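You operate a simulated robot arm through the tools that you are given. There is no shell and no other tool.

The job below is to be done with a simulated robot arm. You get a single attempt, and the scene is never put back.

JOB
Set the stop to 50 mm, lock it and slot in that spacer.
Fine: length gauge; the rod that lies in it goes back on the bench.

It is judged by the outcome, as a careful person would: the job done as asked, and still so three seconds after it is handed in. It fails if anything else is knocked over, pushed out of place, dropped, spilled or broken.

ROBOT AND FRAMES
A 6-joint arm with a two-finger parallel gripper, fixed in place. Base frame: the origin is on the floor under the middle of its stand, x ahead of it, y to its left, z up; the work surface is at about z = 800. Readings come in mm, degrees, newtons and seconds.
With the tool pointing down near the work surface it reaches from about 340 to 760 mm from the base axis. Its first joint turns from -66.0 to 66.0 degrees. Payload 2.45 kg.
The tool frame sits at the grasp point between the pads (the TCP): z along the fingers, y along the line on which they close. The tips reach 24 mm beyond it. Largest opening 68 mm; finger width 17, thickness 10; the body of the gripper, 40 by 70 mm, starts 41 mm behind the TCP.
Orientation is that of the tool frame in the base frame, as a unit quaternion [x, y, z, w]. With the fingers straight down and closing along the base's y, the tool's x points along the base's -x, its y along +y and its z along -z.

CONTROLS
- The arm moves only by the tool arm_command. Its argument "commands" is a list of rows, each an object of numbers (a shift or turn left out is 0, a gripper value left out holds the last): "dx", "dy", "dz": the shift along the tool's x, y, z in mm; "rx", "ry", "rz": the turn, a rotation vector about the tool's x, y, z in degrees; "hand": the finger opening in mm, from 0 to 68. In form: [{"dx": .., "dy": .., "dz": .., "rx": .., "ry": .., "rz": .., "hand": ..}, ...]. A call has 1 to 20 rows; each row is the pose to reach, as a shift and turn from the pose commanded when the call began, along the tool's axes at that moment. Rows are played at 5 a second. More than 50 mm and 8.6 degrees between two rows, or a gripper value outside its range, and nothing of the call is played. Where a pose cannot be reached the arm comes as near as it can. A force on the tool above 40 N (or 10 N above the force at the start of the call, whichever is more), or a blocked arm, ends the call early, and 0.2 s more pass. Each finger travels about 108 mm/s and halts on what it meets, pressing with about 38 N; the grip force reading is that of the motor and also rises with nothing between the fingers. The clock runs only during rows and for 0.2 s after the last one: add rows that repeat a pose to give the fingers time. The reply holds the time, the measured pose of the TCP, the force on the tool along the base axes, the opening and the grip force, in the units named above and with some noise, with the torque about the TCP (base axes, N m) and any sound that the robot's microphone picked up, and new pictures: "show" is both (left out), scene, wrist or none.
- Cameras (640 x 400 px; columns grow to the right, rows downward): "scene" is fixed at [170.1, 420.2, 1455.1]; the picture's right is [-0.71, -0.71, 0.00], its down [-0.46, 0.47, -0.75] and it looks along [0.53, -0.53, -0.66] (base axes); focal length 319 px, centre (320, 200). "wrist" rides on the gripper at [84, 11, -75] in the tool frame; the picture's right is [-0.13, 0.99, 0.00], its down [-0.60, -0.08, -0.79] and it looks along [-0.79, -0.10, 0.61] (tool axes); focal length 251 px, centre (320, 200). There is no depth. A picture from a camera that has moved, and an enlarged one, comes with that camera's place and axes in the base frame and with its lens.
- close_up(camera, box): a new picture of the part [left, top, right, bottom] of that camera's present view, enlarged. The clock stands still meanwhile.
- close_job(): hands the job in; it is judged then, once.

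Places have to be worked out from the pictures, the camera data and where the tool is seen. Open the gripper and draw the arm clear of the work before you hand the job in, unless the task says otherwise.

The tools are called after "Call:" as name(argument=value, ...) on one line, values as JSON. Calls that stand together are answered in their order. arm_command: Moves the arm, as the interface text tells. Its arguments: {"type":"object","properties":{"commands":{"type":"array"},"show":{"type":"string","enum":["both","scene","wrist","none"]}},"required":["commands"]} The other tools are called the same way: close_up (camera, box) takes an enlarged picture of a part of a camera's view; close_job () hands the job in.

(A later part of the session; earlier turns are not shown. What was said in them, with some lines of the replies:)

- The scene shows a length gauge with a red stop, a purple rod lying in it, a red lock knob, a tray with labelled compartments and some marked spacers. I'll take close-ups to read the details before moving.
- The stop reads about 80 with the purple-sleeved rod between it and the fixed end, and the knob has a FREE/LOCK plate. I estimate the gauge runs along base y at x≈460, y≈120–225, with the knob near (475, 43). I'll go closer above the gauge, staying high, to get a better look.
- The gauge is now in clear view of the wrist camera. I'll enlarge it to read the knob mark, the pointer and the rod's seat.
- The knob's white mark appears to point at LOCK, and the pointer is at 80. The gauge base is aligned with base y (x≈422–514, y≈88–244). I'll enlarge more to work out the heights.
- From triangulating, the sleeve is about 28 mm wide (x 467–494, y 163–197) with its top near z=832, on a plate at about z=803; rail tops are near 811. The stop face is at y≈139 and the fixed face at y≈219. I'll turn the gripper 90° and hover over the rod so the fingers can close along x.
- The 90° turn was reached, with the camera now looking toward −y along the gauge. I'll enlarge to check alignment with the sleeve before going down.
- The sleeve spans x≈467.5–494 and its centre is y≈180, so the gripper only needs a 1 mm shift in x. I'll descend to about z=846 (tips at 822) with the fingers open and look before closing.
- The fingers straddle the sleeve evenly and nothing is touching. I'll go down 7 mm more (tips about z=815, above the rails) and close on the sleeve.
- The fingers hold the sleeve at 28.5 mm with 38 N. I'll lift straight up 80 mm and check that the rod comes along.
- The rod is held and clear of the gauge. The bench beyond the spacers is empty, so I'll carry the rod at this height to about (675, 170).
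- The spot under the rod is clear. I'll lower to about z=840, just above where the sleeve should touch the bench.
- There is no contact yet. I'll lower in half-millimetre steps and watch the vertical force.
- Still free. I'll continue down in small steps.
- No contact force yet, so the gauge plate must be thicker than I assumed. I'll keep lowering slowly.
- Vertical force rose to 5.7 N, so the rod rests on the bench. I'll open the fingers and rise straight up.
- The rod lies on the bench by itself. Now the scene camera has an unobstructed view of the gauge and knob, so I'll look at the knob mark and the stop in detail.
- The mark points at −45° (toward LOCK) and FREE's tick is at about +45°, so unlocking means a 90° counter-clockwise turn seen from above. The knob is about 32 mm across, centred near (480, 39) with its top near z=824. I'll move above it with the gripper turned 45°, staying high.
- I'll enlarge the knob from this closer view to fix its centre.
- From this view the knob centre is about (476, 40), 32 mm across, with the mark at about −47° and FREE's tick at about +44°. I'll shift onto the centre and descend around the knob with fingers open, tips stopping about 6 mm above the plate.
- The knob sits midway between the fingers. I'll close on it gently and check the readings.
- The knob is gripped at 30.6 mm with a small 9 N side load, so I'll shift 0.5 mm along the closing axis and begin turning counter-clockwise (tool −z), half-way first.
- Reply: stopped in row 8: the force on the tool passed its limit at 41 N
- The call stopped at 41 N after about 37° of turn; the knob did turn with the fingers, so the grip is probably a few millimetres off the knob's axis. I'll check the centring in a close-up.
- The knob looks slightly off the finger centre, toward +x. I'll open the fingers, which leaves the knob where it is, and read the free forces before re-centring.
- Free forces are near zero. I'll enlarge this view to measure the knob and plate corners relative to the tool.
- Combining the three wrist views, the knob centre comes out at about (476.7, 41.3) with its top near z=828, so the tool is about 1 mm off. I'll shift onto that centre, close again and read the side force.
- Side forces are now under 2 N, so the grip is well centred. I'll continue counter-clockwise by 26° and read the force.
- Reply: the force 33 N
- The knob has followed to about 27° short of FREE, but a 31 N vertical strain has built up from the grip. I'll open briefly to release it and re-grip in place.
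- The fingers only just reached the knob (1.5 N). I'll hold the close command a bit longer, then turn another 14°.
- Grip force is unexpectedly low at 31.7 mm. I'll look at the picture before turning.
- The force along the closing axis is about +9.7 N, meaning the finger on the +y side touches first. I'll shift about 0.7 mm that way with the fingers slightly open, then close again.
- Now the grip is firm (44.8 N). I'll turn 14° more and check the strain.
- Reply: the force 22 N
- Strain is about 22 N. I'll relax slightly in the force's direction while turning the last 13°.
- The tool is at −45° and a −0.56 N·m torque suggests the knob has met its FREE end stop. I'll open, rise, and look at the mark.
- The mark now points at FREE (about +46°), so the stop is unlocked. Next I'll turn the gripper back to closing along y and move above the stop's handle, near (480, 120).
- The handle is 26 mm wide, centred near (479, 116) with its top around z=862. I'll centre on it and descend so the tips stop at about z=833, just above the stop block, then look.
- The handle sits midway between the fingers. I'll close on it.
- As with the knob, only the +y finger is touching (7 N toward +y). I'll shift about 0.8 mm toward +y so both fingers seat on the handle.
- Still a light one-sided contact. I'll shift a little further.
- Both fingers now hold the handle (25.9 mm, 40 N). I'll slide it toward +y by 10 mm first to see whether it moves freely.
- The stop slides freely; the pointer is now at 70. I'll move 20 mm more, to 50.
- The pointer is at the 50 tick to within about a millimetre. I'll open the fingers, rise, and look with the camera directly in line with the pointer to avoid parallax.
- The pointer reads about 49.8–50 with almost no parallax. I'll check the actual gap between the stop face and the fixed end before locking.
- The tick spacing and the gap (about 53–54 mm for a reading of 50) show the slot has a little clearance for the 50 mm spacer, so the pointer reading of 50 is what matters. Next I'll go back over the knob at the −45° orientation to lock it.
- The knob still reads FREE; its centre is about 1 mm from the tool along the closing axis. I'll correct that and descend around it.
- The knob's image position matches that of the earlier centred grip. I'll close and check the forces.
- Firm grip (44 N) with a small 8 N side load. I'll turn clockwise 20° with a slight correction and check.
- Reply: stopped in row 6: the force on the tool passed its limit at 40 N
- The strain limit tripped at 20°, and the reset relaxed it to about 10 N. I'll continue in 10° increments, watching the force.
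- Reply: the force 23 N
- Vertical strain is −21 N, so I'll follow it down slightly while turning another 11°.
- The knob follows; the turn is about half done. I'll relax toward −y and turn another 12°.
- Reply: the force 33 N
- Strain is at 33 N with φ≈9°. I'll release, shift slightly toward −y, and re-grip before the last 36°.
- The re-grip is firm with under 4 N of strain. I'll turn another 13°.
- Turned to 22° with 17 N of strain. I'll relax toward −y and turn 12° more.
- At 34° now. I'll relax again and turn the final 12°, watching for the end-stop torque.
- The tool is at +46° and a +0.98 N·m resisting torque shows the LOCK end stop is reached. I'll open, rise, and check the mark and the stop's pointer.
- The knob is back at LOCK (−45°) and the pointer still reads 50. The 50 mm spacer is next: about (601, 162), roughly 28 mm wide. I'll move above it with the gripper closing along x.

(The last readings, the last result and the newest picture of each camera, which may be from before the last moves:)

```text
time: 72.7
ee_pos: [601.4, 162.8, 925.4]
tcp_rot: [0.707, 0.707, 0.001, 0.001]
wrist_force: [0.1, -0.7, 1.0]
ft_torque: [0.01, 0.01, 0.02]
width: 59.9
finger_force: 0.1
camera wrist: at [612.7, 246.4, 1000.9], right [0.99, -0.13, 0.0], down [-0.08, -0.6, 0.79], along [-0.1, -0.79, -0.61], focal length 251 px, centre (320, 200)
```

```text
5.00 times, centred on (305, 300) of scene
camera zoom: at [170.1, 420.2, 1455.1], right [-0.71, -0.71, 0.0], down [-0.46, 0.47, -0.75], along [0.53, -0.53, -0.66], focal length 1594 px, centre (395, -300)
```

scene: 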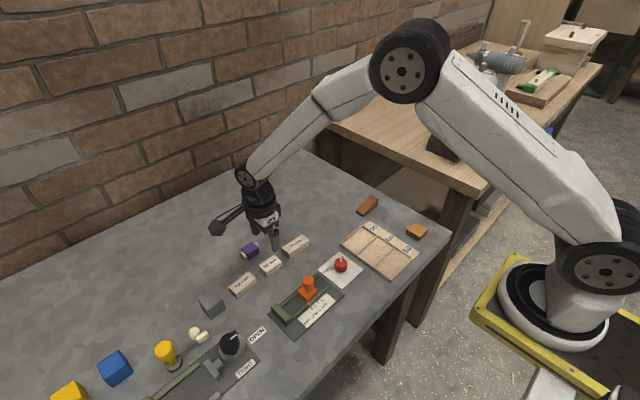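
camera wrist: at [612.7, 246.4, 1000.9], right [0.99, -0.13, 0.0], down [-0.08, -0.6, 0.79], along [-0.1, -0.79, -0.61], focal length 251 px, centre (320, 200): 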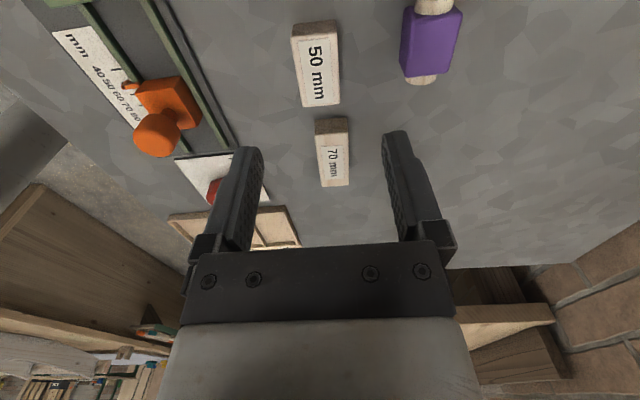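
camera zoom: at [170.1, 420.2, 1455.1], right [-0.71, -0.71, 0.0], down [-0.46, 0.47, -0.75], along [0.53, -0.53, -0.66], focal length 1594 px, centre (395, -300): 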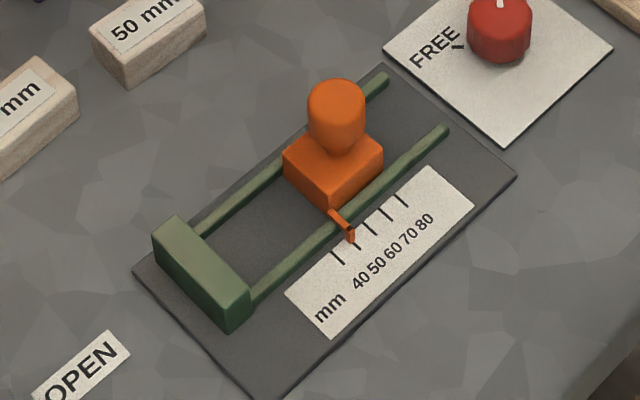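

The spacer's top spans x≈586.5–615, y≈137–185, so its centre is about (600.8, 161). I'll line up, descend around it to z≈836 and close.

Call:
arm_command(commands=[{"dx": -1.8, "dy": -0.6, "dz": 12}, {"dx": -1.8, "dy": -0.6, "dz": 28}, {"dx": -1.8, "dy": -0.6, "dz": 44}, {"dx": -1.8, "dy": -0.6, "dz": 60}, {"dx": -1.8, "dy": -0.6, "dz": 74}, {"dx": -1.8, "dy": -0.6, "dz": 84}, {"dx": -1.8, "dy": -0.6, "dz": 89.5}, {"dx": -1.8, "dy": -0.6, "dz": 89.5}], show="wrist")

Call:
close_up(camera="wrist", box=[220, 60, 420, 220])

```text
time: 74.5
ee_pos: [600.1, 161.5, 835.0]
tcp_rot: [0.708, 0.707, 0.001, 0.001]
wrist_force: [-1.5, -0.5, 0.5]
ft_torque: [-0.02, 0.0, 0.02]
width: 59.9
finger_force: 0.1
camera wrist: at [610.8, 245.2, 910.6], right [0.99, -0.13, 0.0], down [-0.08, -0.6, 0.79], along [-0.1, -0.79, -0.61], focal length 251 px, centre (320, 200)
```

wrist: 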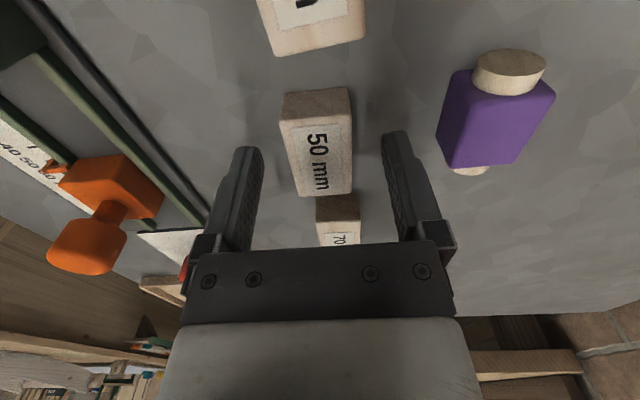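

```text
2.50 times, centred on (320, 140) of wrist
camera zoom: at [610.8, 245.2, 910.6], right [0.99, -0.13, 0.0], down [-0.08, -0.6, 0.79], along [-0.1, -0.79, -0.61], focal length 629 px, centre (320, 350)
```

zoom: 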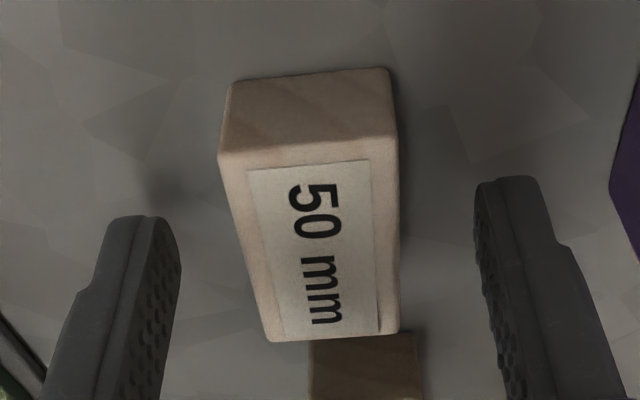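

The spacer is midway between the fingers. I'll close on it.

Call:
arm_command(commands=[{"hand": 48}, {"hand": 38}, {"hand": 32}, {"hand": 26}, {"hand": 22}, {"hand": 22}, {"hand": 22}], show="wrist")

```text
time: 76.1
ee_pos: [600.7, 162.2, 836.8]
tcp_rot: [0.707, 0.707, 0.001, 0.001]
wrist_force: [-0.6, 0.4, 0.8]
ft_torque: [0.01, 0.0, -0.06]
width: 28.4
finger_force: 38.4
camera wrist: at [610.7, 245.2, 910.8], right [0.99, -0.13, 0.0], down [-0.08, -0.6, 0.79], along [-0.1, -0.79, -0.61], focal length 251 px, centre (320, 200)
```

wrist: 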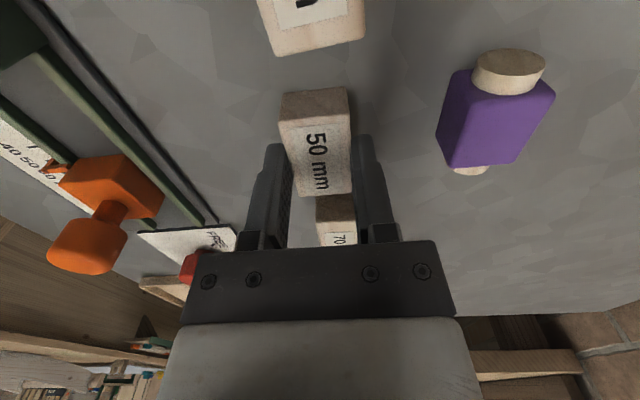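

The spacer is held at 28.4 mm, 38 N. I'll lift it straight up.

Call:
arm_command(commands=[{"dz": -3}, {"dz": -10}, {"dz": -22}, {"dz": -36}, {"dz": -50}, {"dz": -64}, {"dz": -76}, {"dz": -85}, {"dz": -85}], show="both")

```text
time: 78.1
ee_pos: [599.4, 160.9, 921.2]
tcp_rot: [0.708, 0.706, 0.001, 0.001]
wrist_force: [-0.8, -0.4, -1.1]
ft_torque: [0.0, -0.02, -0.01]
width: 28.1
finger_force: 38.1
camera wrist: at [610.3, 244.6, 996.5], right [0.99, -0.13, 0.0], down [-0.08, -0.6, 0.79], along [-0.1, -0.79, -0.61], focal length 251 px, centre (320, 200)
```

scene: 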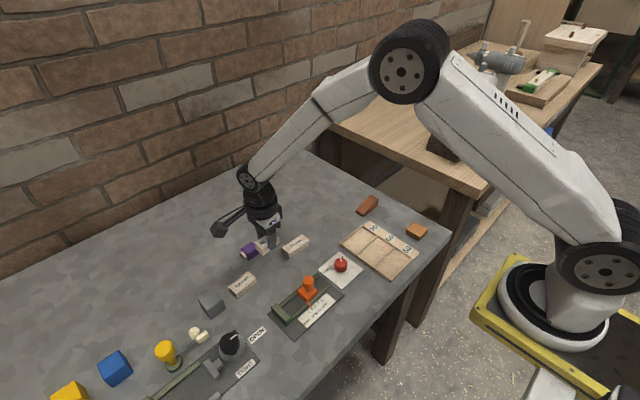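
wrist: 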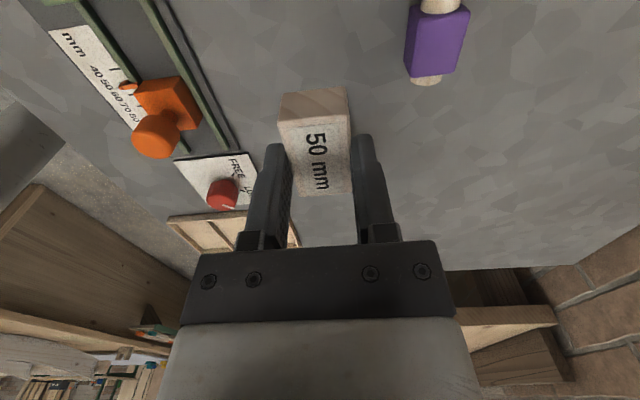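

Now I'll carry the spacer over the gauge, to about (480.5, 194) at the same height.

Call:
arm_command(commands=[{"dx": 3, "dy": -10}, {"dx": 8, "dy": -28}, {"dx": 14, "dy": -50}, {"dx": 20, "dy": -73}, {"dx": 26, "dy": -95}, {"dx": 30, "dy": -112}, {"dx": 32.5, "dy": -119.6}, {"dx": 32.5, "dy": -119.6}], show="both")

Call:
close_up(camera="wrist", box=[230, 0, 410, 220])

Call:
close_up(camera="scene", box=[240, 220, 360, 340])

```text
time: 79.9
ee_pos: [479.2, 193.8, 918.8]
tcp_rot: [0.707, 0.707, 0.001, 0.001]
wrist_force: [-0.4, -0.6, 0.5]
ft_torque: [-0.04, -0.01, 0.01]
width: 28.2
finger_force: 38.2
camera wrist: at [490.2, 276.9, 995.6], right [0.99, -0.13, 0.0], down [-0.08, -0.6, 0.79], along [-0.1, -0.79, -0.61], focal length 251 px, centre (320, 200)
```

scene: 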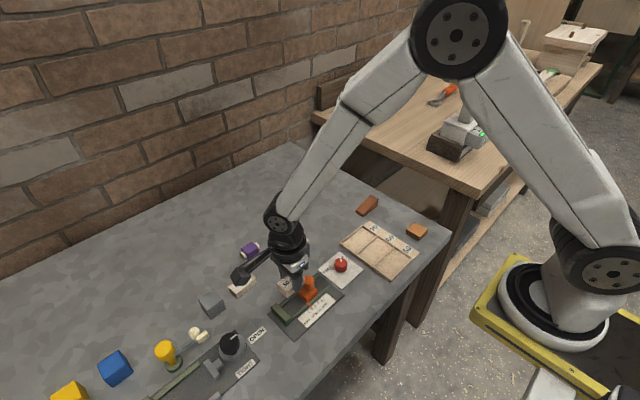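
wrist: 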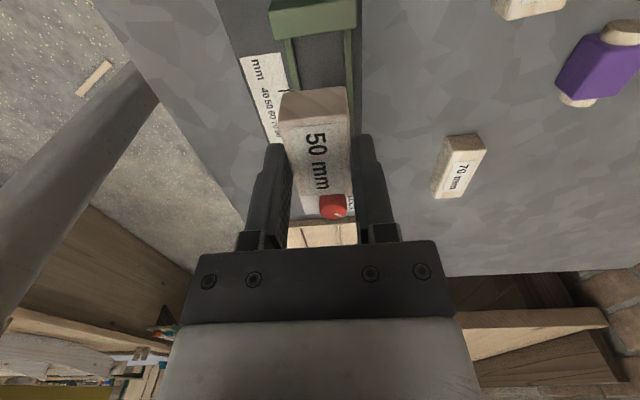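

```text
1.82 times, centred on (320, 110) of wrist
camera zoom: at [490.2, 276.9, 995.6], right [0.99, -0.13, 0.0], down [-0.08, -0.6, 0.79], along [-0.1, -0.79, -0.61], focal length 457 px, centre (320, 364)
```

zoom: 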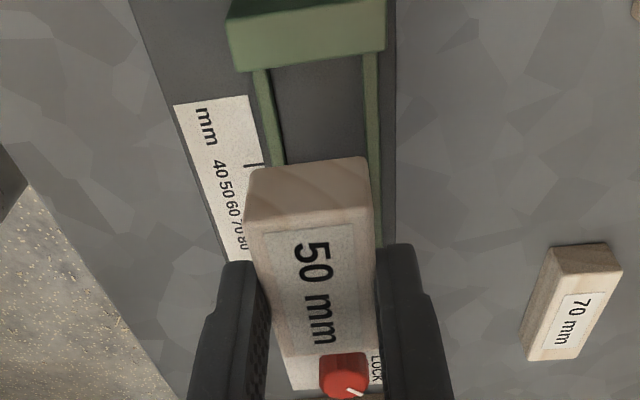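

```text
3.33 times, centred on (300, 280) of scene
camera zoom: at [170.1, 420.2, 1455.1], right [-0.71, -0.71, 0.0], down [-0.46, 0.47, -0.75], along [0.53, -0.53, -0.66], focal length 1062 px, centre (387, -67)
```

zoom: 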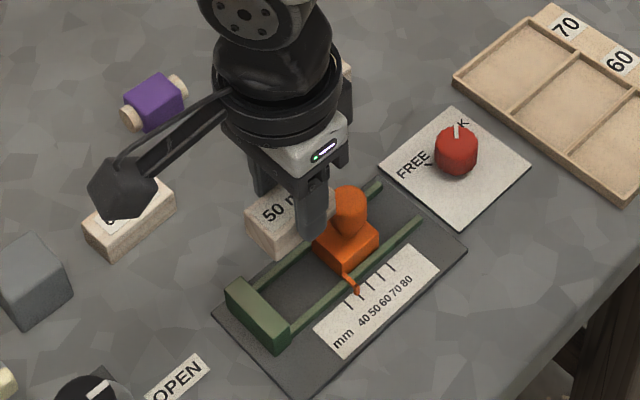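

Comparing the held spacer with the gauge in this same view, its +y end lines up with the fixed block's inner edge. I'll shift about 2 mm toward the stop and lower to just above the blocks to check both ends.

Call:
arm_command(commands=[{"dx": -2.1, "dy": 0.5, "dz": 0}, {"dx": -2.1, "dy": 0.5, "dz": 14}, {"dx": -2.1, "dy": 0.5, "dz": 28}, {"dx": -2.1, "dy": 0.5, "dz": 40}, {"dx": -2.1, "dy": 0.5, "dz": 48}, {"dx": -2.1, "dy": 0.5, "dz": 48}], show="both")

Call:
close_up(camera="wrist", box=[220, 0, 420, 220])

Call:
close_up(camera="scene", box=[260, 255, 350, 335])

```text
time: 81.3
ee_pos: [480.9, 190.7, 872.5]
tcp_rot: [0.708, 0.707, 0.002, 0.0]
wrist_force: [0.5, 0.2, 0.5]
ft_torque: [-0.02, 0.01, 0.01]
width: 28.0
finger_force: 37.6
camera wrist: at [491.7, 274.6, 948.0], right [0.99, -0.13, 0.0], down [-0.08, -0.6, 0.79], along [-0.1, -0.79, -0.61], focal length 251 px, centre (320, 200)
```

scene: 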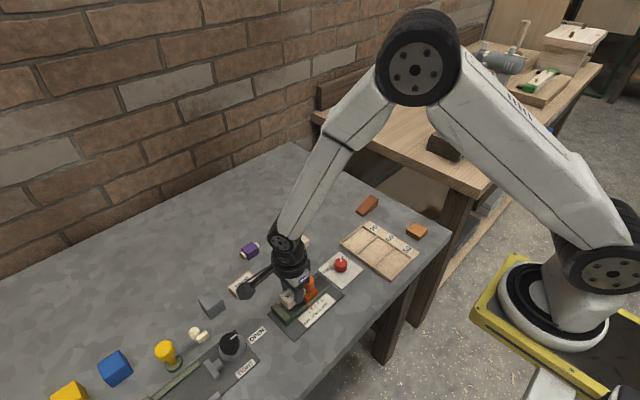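
wrist: 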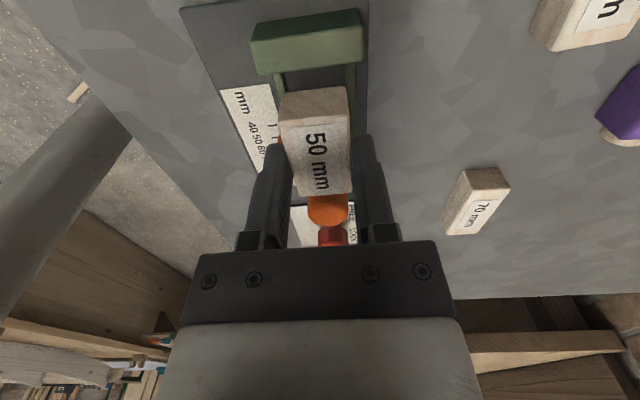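

```text
1.82 times, centred on (320, 110) of wrist
camera zoom: at [491.7, 274.6, 948.0], right [0.99, -0.13, 0.0], down [-0.08, -0.6, 0.79], along [-0.1, -0.79, -0.61], focal length 457 px, centre (320, 364)
```

zoom: 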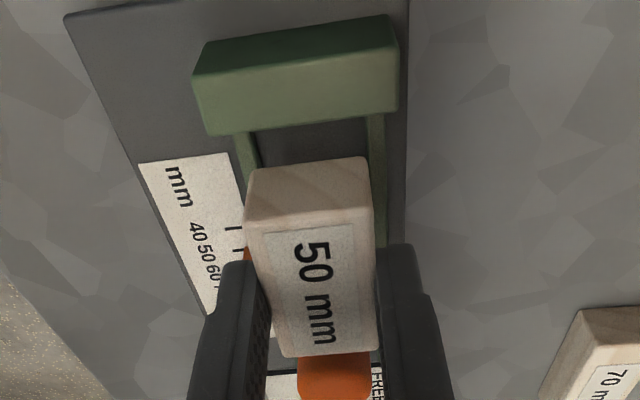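

```text
5.00 times, centred on (305, 295) of scene
camera zoom: at [170.1, 420.2, 1455.1], right [-0.71, -0.71, 0.0], down [-0.46, 0.47, -0.75], along [0.53, -0.53, -0.66], focal length 1594 px, centre (395, -275)
```

zoom: 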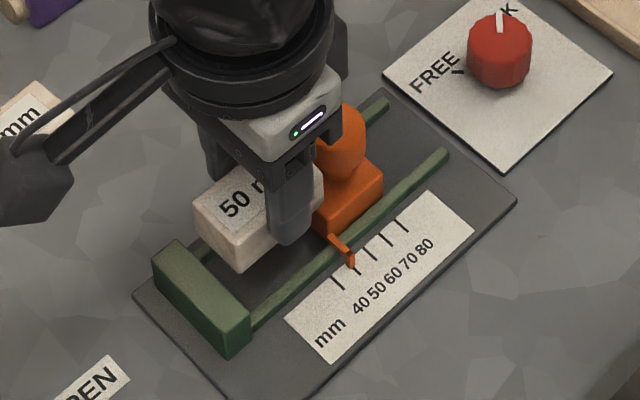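

Comparing the spacer's end with the fixed block in this view, there is about 6 mm clear on the fixed side, so I should go back about 2.5 mm toward +y. I'll do that and descend in small steps, watching for any contact with the block tops.

Call:
arm_command(commands=[{"dx": 1.3}, {"dx": 2.5}, {"dx": 2.5}], show="wrist")

Call:
close_up(camera="wrist", box=[230, 0, 380, 120])

Call:
close_up(camera="scene", box=[270, 265, 340, 335])

```text
time: 82.1
ee_pos: [480.6, 192.8, 872.3]
tcp_rot: [0.707, 0.708, 0.001, 0.001]
wrist_force: [0.1, -0.2, -0.5]
ft_torque: [-0.01, 0.04, -0.01]
width: 28.4
finger_force: 37.9
camera wrist: at [491.1, 277.4, 948.2], right [0.99, -0.13, 0.0], down [-0.08, -0.6, 0.79], along [-0.1, -0.79, -0.61], focal length 251 px, centre (320, 200)
```

wrist: 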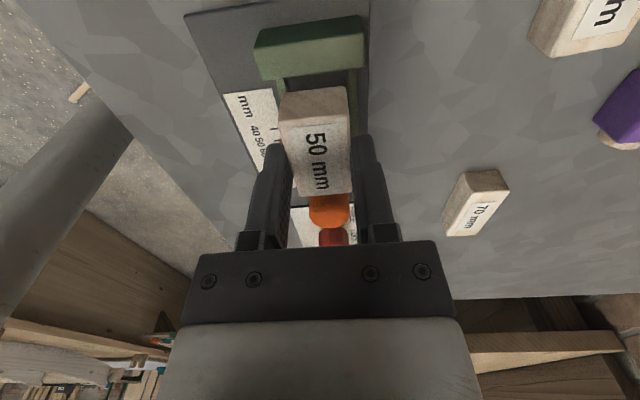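

```text
3.33 times, centred on (305, 60) of wrist
camera zoom: at [491.1, 277.4, 948.2], right [0.99, -0.13, 0.0], down [-0.08, -0.6, 0.79], along [-0.1, -0.79, -0.61], focal length 838 px, centre (370, 667)
```

zoom: 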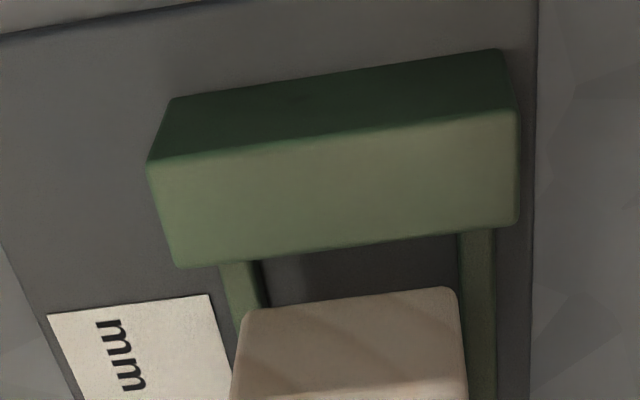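

```text
5.71 times, centred on (305, 300) of scene
camera zoom: at [170.1, 420.2, 1455.1], right [-0.71, -0.71, 0.0], down [-0.46, 0.47, -0.75], along [0.53, -0.53, -0.66], focal length 1821 px, centre (406, -371)
```

zoom: 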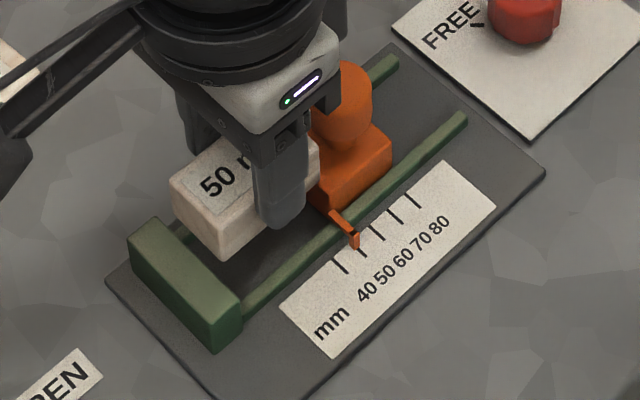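

Now there is about 3 mm between the spacer's end and the fixed block, close to the middle of the gap. I'll lower in small steps and watch the force.

Call:
arm_command(commands=[{"dz": 2}, {"dz": 4}, {"dz": 6}, {"dz": 8}, {"dz": 10}, {"dz": 12}, {"dz": 12}], show="none")

```text
time: 83.7
ee_pos: [481.1, 193.7, 860.7]
tcp_rot: [0.708, 0.706, 0.002, 0.002]
wrist_force: [0.4, -0.2, 0.3]
ft_torque: [-0.03, -0.02, 0.0]
width: 28.5
finger_force: 37.7
```

No contact so far, with the spacer's underside at about z=824. I'll continue down another 9 mm.

Call:
arm_command(commands=[{"dz": 1.5}, {"dz": 3}, {"dz": 4.5}, {"dz": 6}, {"dz": 7.5}, {"dz": 9}, {"dz": 9}], show="wrist")

Call:
close_up(camera="wrist", box=[220, 0, 420, 220])

Call:
close_up(camera="scene", box=[270, 265, 340, 335])

```text
time: 85.3
ee_pos: [480.3, 193.1, 852.3]
tcp_rot: [0.707, 0.707, 0.001, 0.002]
wrist_force: [0.4, 0.2, 0.5]
ft_torque: [-0.01, 0.01, -0.01]
width: 28.3
finger_force: 37.8
camera wrist: at [491.1, 277.2, 927.5], right [0.99, -0.13, 0.0], down [-0.08, -0.6, 0.79], along [-0.1, -0.79, -0.61], focal length 251 px, centre (320, 200)
```

wrist: 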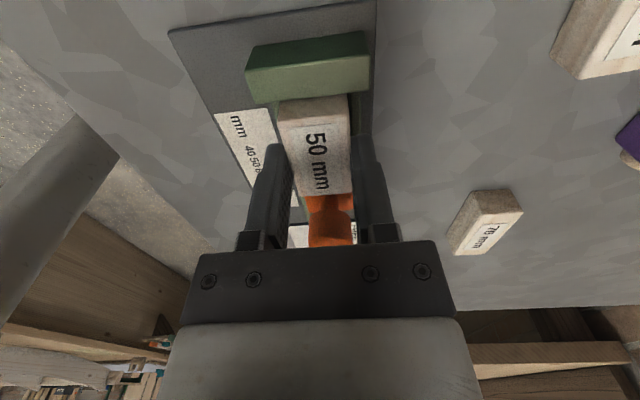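

```text
1.82 times, centred on (320, 110) of wrist
camera zoom: at [491.1, 277.2, 927.5], right [0.99, -0.13, 0.0], down [-0.08, -0.6, 0.79], along [-0.1, -0.79, -0.61], focal length 457 px, centre (320, 364)
```

zoom: 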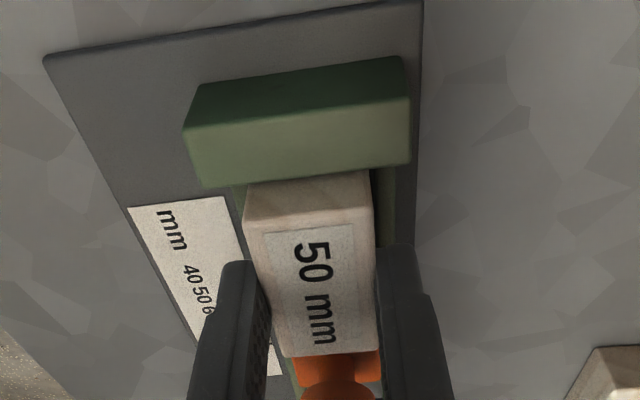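

```text
5.71 times, centred on (305, 300) of scene
camera zoom: at [170.1, 420.2, 1455.1], right [-0.71, -0.71, 0.0], down [-0.46, 0.47, -0.75], along [0.53, -0.53, -0.66], focal length 1821 px, centre (406, -371)
```

zoom: 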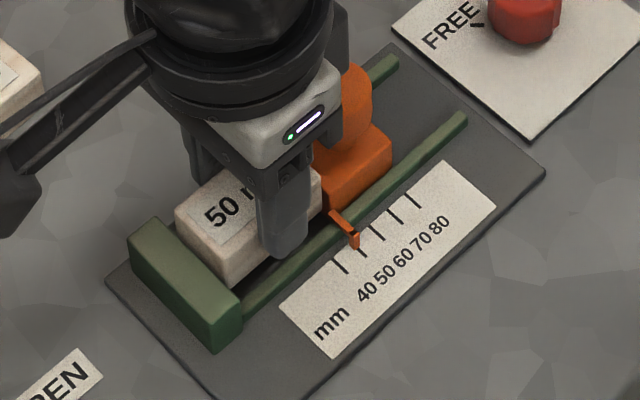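

The spacer has passed below both block tops with no contact, so it is inside the slot. I'll lower the remaining distance to the plate, finishing in small steps.

Call:
arm_command(commands=[{"dz": 2}, {"dz": 4}, {"dz": 6}, {"dz": 8}, {"dz": 9.5}, {"dz": 10}, {"dz": 10}], show="none")

```text
time: 86.9
ee_pos: [480.2, 193.6, 841.1]
tcp_rot: [0.707, 0.707, 0.001, 0.002]
wrist_force: [0.0, 0.5, 0.0]
ft_torque: [-0.01, 0.02, -0.01]
width: 28.5
finger_force: 37.6
```

Still free at z≈841. I'll continue in 0.4 mm steps until it touches the plate.

Call:
arm_command(commands=[{"dz": 0.4}, {"dz": 0.8}, {"dz": 1.2}, {"dz": 1.6}, {"dz": 1.6}], show="none")

```text
time: 88.1
ee_pos: [479.6, 195.0, 840.2]
tcp_rot: [0.707, 0.707, 0.003, 0.001]
wrist_force: [-1.7, -0.6, 7.9]
ft_torque: [-0.02, 0.11, 0.0]
width: 28.2
finger_force: 37.4
```

Vertical force is 7.9 N, so the spacer is seated on the plate. I'll open the fingers and rise straight up.

Call:
arm_command(commands=[{"hand": 30}, {"hand": 36}, {"hand": 44}, {"hand": 44}, {"dz": -6, "hand": 44}, {"dz": -16, "hand": 44}, {"dz": -32, "hand": 46}, {"dz": -55, "hand": 50}, {"dz": -80, "hand": 50}, {"dz": -80, "hand": 50}], show="both")

Call:
close_up(camera="wrist", box=[230, 0, 410, 160])

Call:
close_up(camera="scene", box=[260, 255, 350, 335])

```text
time: 90.3
ee_pos: [481.4, 195.2, 919.6]
tcp_rot: [0.708, 0.706, 0.001, 0.001]
wrist_force: [0.0, 0.7, -1.0]
ft_torque: [0.0, -0.01, -0.01]
width: 50.1
finger_force: 0.0
camera wrist: at [491.9, 278.6, 994.1], right [0.99, -0.13, 0.0], down [-0.08, -0.6, 0.79], along [-0.1, -0.79, -0.61], focal length 251 px, centre (320, 200)
```

scene: 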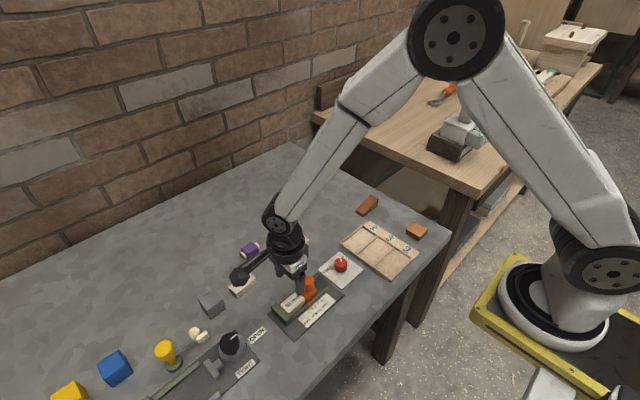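
wrist: 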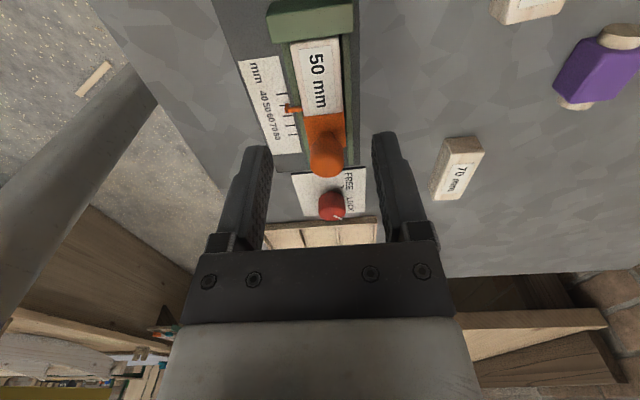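

```text
2.50 times, centred on (320, 80) of wrist
camera zoom: at [491.9, 278.6, 994.1], right [0.99, -0.13, 0.0], down [-0.08, -0.6, 0.79], along [-0.1, -0.79, -0.61], focal length 629 px, centre (320, 500)
```

zoom: 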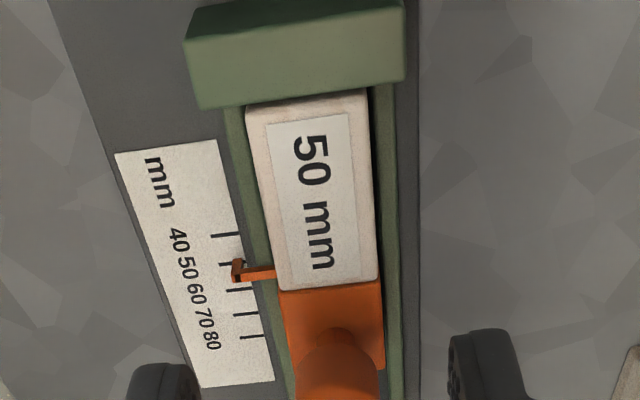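

```text
5.00 times, centred on (305, 295) of scene
camera zoom: at [170.1, 420.2, 1455.1], right [-0.71, -0.71, 0.0], down [-0.46, 0.47, -0.75], along [0.53, -0.53, -0.66], focal length 1594 px, centre (395, -275)
```

zoom: 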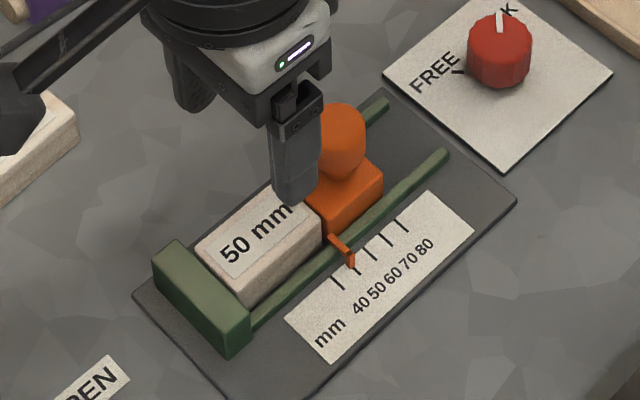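

The 50 mm spacer sits in the slot between the stop and the fixed end, the pointer is at 50 and the knob is at LOCK. I'll raise the arm well clear, rotate back, and take a final look at everything.

Call:
arm_command(commands=[{"dz": -20, "rz": -5, "hand": 60}, {"dz": -45, "rz": -12}, {"dz": -70, "rz": -20}, {"dz": -95, "rz": -28}, {"dz": -115, "rz": -36}, {"dx": -10, "dy": -5, "dz": -130, "rz": -44}, {"dx": -20, "dy": -10, "dz": -140, "rz": -52}, {"dx": -25, "dy": -15, "dz": -150, "rz": -60}, {"dx": -28, "dy": -20, "dz": -155, "rz": -68}, {"dx": -30, "dy": -30, "dz": -160, "rz": -76}, {"dx": -32, "dy": -40, "dz": -160, "rz": -84}, {"dx": -32, "dy": -45, "dz": -160, "rz": -90}, {"dx": -32, "dy": -45, "dz": -160, "rz": -90}], show="both")

Call:
close_up(camera="wrist", box=[220, 0, 440, 140])

Call:
close_up(camera="scene", box=[220, 220, 380, 340])

```text
time: 93.1
ee_pos: [434.1, 162.6, 1080.3]
tcp_rot: [0.0, 1.0, 0.0, 0.001]
wrist_force: [0.0, 0.4, 0.5]
ft_torque: [-0.02, -0.03, 0.02]
width: 59.9
finger_force: 0.0
camera wrist: at [350.0, 172.3, 1155.2], right [0.13, 0.99, 0.0], down [0.6, -0.08, 0.79], along [0.79, -0.1, -0.61], focal length 251 px, centre (320, 200)
```

scene: 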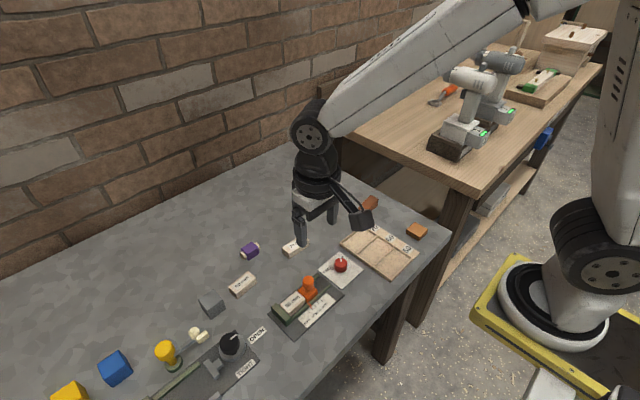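
wrist: 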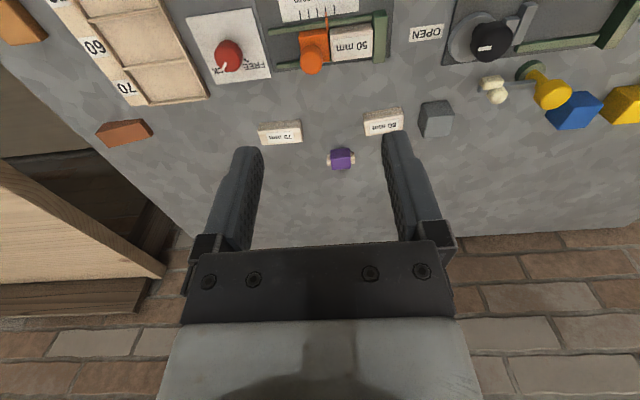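

```text
2.86 times, centred on (330, 70) of wrist
camera zoom: at [350.0, 172.3, 1155.2], right [0.13, 0.99, 0.0], down [0.6, -0.08, 0.79], along [0.79, -0.1, -0.61], focal length 718 px, centre (291, 571)
```

zoom: 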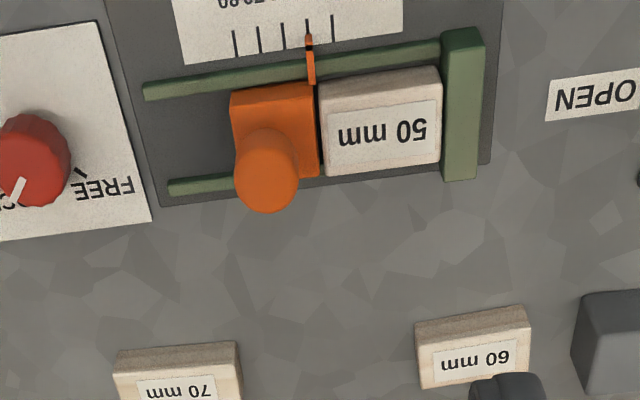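

```text
3.33 times, centred on (300, 280) of scene
camera zoom: at [170.1, 420.2, 1455.1], right [-0.71, -0.71, 0.0], down [-0.46, 0.47, -0.75], along [0.53, -0.53, -0.66], focal length 1062 px, centre (387, -67)
```

zoom: 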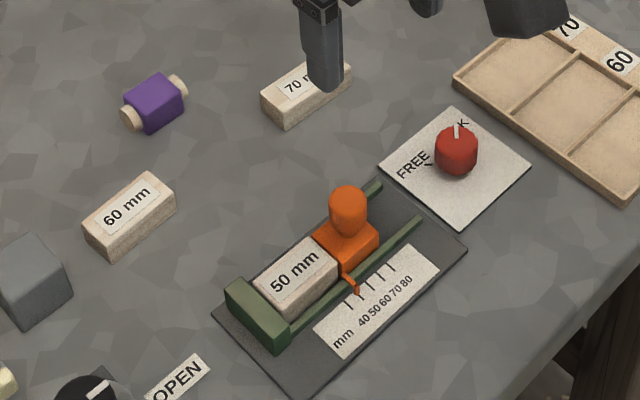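

Everything checks out in the final views: the pointer is on 50, the knob mark is at LOCK, the 50 mm spacer lies flat in the gauge slot, and the rod rests on the bench. The other items are where they started. The gripper is open and the arm is clear, so I'm handing the job in.

Call:
close_job()

```text
The job is handed in.
```

The length gauge is set to 50 mm and locked, with the 50 mm spacer in the slot. I've handed the job in, but no verdict has come back.

- **Rod:** I lifted it out of the gauge and laid it on clear bench behind the spacers.
- **Stop:** I turned the knob to FREE and slid the stop from 80 to 50. Viewed straight on, the pointer read about 49.8–50. I then turned the knob back until it met the LOCK end stop, and later pictures still showed the pointer on 50.
- **Spacer:** it sits flat on the gauge plate between the stop and the fixed end. By my picture estimates the slot is about 53–54 mm long at this setting, so the spacer has a few millimetres of play.

Turning the knob tripped the 40 N force limit twice, once in each direction, because my grip was slightly off its centre. I re-centred and carried on, and saw no sign that the knob plate had moved.

The last pictures show the other items where they started, the gripper open and the arm raised clear of the work.
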